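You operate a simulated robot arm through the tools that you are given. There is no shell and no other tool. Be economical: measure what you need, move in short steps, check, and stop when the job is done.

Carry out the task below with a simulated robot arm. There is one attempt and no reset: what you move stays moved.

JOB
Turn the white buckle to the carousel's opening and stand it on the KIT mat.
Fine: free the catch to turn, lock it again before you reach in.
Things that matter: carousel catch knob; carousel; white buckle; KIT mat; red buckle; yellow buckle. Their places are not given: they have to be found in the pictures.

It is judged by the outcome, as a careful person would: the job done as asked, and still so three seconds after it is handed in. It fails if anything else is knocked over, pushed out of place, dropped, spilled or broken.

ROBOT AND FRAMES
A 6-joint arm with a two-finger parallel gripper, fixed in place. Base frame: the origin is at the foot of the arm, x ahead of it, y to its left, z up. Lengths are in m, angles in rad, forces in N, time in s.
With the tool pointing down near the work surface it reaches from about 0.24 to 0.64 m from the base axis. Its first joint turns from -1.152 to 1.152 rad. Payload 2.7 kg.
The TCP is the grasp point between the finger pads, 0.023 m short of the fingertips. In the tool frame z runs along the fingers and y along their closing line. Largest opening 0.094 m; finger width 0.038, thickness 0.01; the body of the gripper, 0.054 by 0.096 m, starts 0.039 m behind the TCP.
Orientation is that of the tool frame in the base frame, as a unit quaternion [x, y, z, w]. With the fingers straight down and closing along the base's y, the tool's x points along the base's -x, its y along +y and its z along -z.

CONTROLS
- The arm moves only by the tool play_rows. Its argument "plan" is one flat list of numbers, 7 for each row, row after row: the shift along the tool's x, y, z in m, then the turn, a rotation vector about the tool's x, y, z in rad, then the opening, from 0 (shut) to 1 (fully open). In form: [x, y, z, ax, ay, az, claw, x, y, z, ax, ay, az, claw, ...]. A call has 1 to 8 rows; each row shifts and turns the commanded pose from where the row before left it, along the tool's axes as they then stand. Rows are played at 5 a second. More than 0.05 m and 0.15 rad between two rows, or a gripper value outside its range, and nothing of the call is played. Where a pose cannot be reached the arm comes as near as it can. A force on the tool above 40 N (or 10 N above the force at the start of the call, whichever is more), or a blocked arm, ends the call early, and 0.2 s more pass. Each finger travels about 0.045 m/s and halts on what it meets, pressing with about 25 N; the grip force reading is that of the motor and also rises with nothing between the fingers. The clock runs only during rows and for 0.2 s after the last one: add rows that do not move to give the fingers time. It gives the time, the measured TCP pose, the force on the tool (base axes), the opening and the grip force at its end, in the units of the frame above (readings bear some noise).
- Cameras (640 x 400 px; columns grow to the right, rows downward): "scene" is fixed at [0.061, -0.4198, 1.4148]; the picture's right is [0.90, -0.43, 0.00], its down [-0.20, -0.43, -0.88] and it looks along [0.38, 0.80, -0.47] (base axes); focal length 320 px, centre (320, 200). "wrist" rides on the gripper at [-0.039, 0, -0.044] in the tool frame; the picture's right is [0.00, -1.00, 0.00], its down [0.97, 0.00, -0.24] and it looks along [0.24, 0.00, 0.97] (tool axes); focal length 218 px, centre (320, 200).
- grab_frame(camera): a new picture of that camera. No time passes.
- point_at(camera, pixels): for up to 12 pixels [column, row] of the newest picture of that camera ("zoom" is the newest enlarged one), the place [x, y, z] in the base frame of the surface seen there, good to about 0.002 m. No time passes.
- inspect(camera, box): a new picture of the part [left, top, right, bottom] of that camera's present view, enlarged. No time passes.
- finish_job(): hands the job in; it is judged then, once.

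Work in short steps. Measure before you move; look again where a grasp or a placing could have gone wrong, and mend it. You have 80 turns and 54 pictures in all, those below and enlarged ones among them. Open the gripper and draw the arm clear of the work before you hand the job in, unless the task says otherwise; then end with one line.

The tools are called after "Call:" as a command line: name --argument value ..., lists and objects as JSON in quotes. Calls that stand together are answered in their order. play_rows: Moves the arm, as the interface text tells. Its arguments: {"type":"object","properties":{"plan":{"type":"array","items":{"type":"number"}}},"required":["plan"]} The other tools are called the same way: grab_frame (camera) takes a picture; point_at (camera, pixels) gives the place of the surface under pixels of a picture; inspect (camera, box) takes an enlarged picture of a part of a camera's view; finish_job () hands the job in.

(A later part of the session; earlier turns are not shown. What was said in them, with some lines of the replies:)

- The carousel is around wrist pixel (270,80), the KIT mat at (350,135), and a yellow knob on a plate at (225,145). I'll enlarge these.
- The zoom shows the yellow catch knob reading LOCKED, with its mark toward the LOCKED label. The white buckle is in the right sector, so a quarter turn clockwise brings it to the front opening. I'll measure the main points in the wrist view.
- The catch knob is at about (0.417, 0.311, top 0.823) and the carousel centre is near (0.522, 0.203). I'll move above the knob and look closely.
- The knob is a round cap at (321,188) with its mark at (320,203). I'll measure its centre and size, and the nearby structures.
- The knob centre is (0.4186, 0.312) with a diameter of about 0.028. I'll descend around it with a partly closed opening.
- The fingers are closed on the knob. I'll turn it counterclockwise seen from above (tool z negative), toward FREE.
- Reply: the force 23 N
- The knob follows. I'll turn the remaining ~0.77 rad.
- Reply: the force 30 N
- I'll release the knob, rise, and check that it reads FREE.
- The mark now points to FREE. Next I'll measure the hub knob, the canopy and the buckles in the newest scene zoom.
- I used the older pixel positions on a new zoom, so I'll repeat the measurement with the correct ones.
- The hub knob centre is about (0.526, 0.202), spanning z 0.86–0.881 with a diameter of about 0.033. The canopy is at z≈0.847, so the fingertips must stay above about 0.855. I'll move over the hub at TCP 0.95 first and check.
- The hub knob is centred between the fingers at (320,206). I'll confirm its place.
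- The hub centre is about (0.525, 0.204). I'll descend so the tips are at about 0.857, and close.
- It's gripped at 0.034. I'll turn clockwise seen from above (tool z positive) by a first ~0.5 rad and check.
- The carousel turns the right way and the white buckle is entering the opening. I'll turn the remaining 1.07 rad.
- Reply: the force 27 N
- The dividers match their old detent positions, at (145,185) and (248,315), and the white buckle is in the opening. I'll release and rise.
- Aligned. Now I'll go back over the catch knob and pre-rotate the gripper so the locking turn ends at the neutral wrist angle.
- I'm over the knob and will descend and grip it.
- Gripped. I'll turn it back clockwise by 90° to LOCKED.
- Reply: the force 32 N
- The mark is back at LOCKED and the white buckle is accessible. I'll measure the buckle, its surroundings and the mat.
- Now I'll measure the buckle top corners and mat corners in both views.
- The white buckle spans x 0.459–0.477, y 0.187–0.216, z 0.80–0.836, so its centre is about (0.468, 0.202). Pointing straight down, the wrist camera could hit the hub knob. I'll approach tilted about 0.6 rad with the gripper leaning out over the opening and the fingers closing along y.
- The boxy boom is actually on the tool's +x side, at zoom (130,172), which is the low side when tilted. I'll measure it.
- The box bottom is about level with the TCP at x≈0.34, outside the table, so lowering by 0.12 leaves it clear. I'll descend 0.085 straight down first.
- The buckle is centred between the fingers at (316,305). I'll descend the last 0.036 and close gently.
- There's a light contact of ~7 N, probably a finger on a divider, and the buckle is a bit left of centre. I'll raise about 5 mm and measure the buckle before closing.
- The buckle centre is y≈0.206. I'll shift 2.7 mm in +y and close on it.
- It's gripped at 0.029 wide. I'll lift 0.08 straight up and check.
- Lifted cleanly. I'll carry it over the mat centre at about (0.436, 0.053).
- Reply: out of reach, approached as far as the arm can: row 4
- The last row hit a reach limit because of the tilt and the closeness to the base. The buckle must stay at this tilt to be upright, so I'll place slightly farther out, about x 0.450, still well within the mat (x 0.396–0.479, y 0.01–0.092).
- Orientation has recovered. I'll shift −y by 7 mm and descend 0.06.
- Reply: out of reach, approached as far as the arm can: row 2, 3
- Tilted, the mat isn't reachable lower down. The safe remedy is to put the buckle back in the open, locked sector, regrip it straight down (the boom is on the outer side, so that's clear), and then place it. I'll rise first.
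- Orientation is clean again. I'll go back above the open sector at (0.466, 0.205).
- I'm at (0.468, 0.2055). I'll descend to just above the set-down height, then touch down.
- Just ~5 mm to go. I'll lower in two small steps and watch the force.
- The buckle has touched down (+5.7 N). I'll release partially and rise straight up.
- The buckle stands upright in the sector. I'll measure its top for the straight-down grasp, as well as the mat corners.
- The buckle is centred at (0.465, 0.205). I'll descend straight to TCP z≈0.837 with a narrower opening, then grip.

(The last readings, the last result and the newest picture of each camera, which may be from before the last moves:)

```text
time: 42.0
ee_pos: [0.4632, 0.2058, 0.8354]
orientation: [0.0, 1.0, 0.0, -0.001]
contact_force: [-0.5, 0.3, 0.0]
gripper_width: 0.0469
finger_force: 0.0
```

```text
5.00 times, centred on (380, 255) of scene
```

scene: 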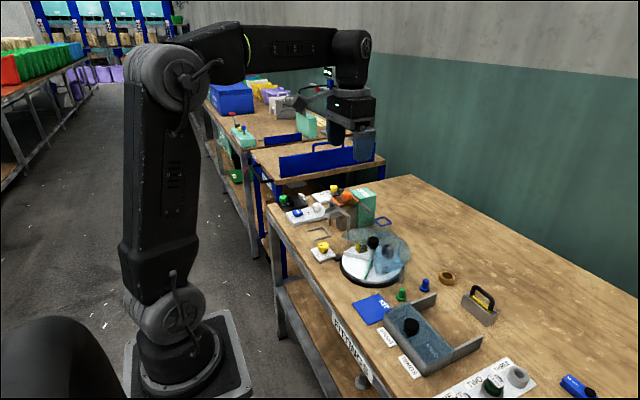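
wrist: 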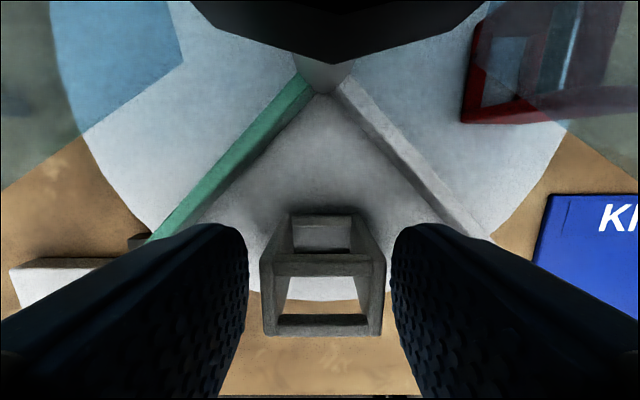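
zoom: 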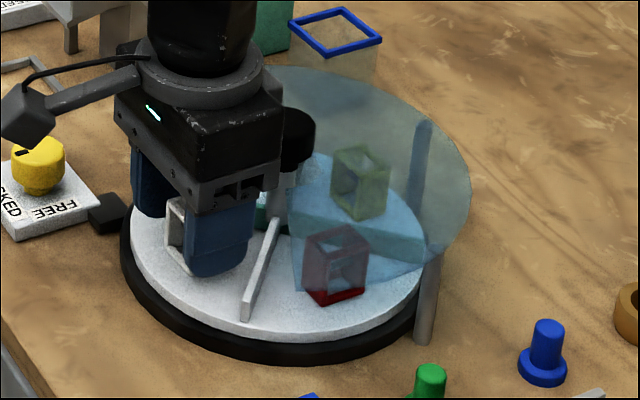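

No contact, and the buckle is centred between the pads. I'll close and lift 0.08.

Call:
play_rows --plan '[0, 0, 0, 0, 0, 0, 0.15, 0, 0, 0, 0, 0, 0, 0.15, 0, 0, 0, 0, 0, 0, 0.15, 0, 0, 0, 0, 0, 0, 0.15, 0, 0, -0.02, 0, 0, 0, 0.15, 0, 0, -0.03, 0, 0, 0, 0.15, 0, 0, -0.03, 0, 0, 0, 0.15, 0, 0, 0, 0, 0, 0, 0.15]'

Call:
grab_frame --camera "wrist"

```text
time: 43.8
ee_pos: [0.4637, 0.2048, 0.9177]
orientation: [0.0, 1.0, 0.0, 0.0]
contact_force: [-0.5, -0.4, -0.1]
gripper_width: 0.029
finger_force: 24.8
```

```text
19 pictures are left
```

wrist: 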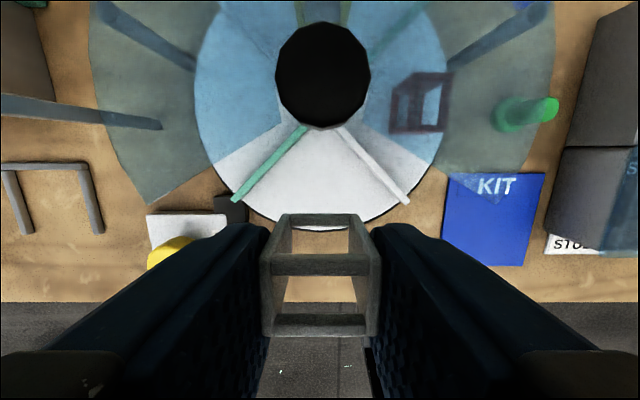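

Held securely. I'll carry it over the mat centre.

Call:
play_rows --plan '[0.0072, -0.0375, 0, 0, 0, 0, 0.15, 0.0072, -0.0375, 0, 0, 0, 0, 0.15, 0.0072, -0.0375, 0, 0, 0, 0, 0.15, 0.0072, -0.0375, 0, 0, 0, 0, 0.15, 0, 0, 0, 0, 0, 0, 0.15]'

Call:
inspect --camera "scene" --box '[330, 215, 450, 335]'

```text
time: 45.0
ee_pos: [0.4352, 0.0556, 0.915]
orientation: [0.0, 1.0, 0.001, 0.001]
contact_force: [-0.6, -0.6, 0.2]
gripper_width: 0.0288
finger_force: 24.9
```

```text
3.33 times, centred on (390, 275) of scene
```

zoom: 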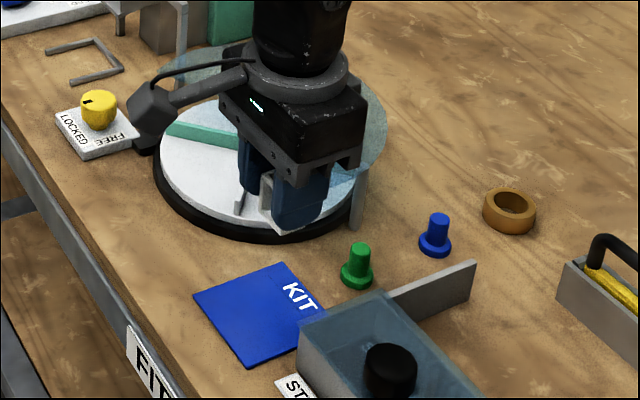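

I'm over the mat. I'll descend 0.09 and check.

Call:
play_rows --plan '[0, 0.001, 0.04, 0, 0, 0, 0.15, 0, 0, 0.03, 0, 0, 0, 0.15, 0, 0, 0.019, 0, 0, 0, 0.15, 0, 0, 0, 0, 0, 0, 0.15]'

Call:
inspect --camera "scene" --box '[330, 245, 430, 335]'

```text
time: 46.0
ee_pos: [0.4334, 0.0569, 0.8272]
orientation: [0.0, 1.0, 0.0, 0.0]
contact_force: [0.0, 0.6, -0.3]
gripper_width: 0.0288
finger_force: 24.9
```

```text
4.44 times, centred on (380, 290) of scene
```

zoom: 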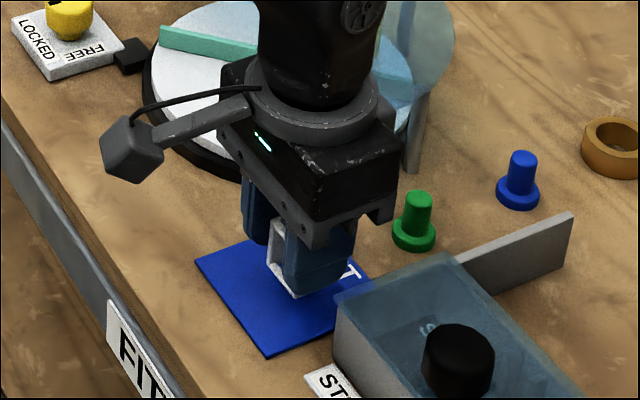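

Well over the mat and clear of the bin. I'll lower the last ~8 mm in small steps.

Call:
play_rows --plan '[0, 0, 0.004, 0, 0, 0, 0.15, 0, 0, 0.003, 0, 0, 0, 0.15, 0, 0, 0.001, 0, 0, 0, 0.15, 0, 0, 0, 0, 0, 0, 0.15]'

```text
time: 47.0
ee_pos: [0.4352, 0.056, 0.8195]
orientation: [0.0, 1.0, 0.0, 0.0]
contact_force: [0.0, 0.0, 0.4]
gripper_width: 0.0289
finger_force: 25.2
```

No contact yet, so another 1–2 mm.

Call:
play_rows --plan '[0, 0, 0.001, 0, 0, 0, 0.15, 0, 0, 0.001, 0, 0, 0, 0.15, 0, 0, 0, 0, 0, 0, 0.15]'

```text
time: 47.8
ee_pos: [0.4358, 0.0573, 0.8182]
orientation: [0.0, 1.0, 0.0, 0.001]
contact_force: [-6.8, 2.6, 16.1]
gripper_width: 0.0289
finger_force: 25.2
```

It has touched down (16 N). I'll ease up 0.5 mm, release and rise straight up.

Call:
play_rows --plan '[0, 0, -0.0008, 0, 0, 0, 0.15, 0, 0, 0, 0, 0, 0, 0.4, 0, 0, 0, 0, 0, 0, 0.5, 0, 0, 0, 0, 0, 0, 0.5, 0, 0, -0.02, 0, 0, 0, 0.5, 0, 0, -0.04, 0, 0, 0, 0.5, 0, 0, -0.05, 0, 0, 0, 0.5, 0, 0, -0.04, 0, 0, 0, 0.5]'

Call:
play_rows --plan '[0, 0, -0.05, 0, 0, 0, 0.5, 0, 0, -0.05, 0, 0, 0, 0.5, 0, 0, -0.03, 0, 0, 0, 0.5, 0, 0, 0, 0, 0, 0, 0.5]'

Call:
grab_frame --camera "wrist"

Call:
inspect --camera "scene" --box '[310, 205, 450, 325]'

```text
time: 49.6
ee_pos: [0.4349, 0.0551, 0.9681]
orientation: [0.0, 1.0, 0.0, -0.002]
contact_force: [0.7, -1.1, -0.6]
gripper_width: 0.0471
finger_force: 0.0
```

```text
time: 50.6
ee_pos: [0.4344, 0.0549, 1.1008]
orientation: [0.0, 1.0, -0.001, 0.0]
contact_force: [0.1, -1.2, 0.0]
gripper_width: 0.047
finger_force: 0.1
```

```text
16 pictures are left
```

wrist: 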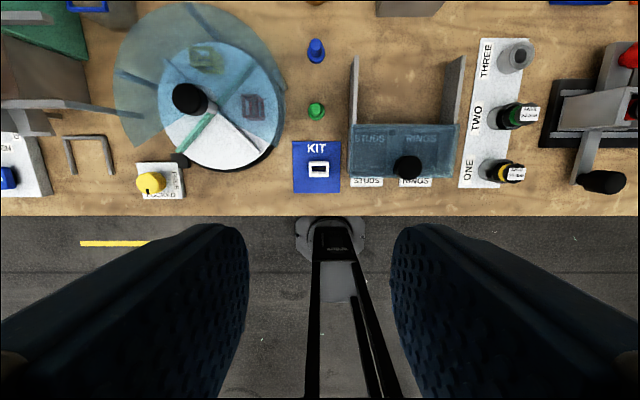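

```text
3.33 times, centred on (380, 265) of scene
```

zoom: 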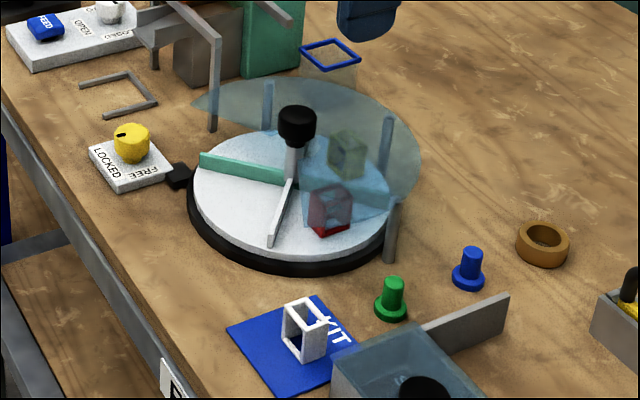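

The white buckle stands upright on the KIT mat, the catch is LOCKED, and the red and yellow buckles are upright in their sectors. The arm is clear, so I'll hand it in.

Call:
play_rows --plan '[0, 0, 0, 0, 0, 0, 1, 0, 0, 0, 0, 0, 0, 1, 0, 0, 0, 0, 0, 0, 1]'

Call:
finish_job

```text
time: 51.4
ee_pos: [0.4337, 0.0552, 1.1003]
orientation: [0.0, 1.0, 0.001, 0.0]
contact_force: [0.5, -0.6, -0.5]
gripper_width: 0.094
finger_force: 0.0
```

```text
The job is handed in.
```

The white buckle was turned to the opening and now stands upright on the KIT mat; the catch was locked again before I reached in, though I had to set the buckle back in its open sector once to regrip it, and nothing else was knocked over or moved.
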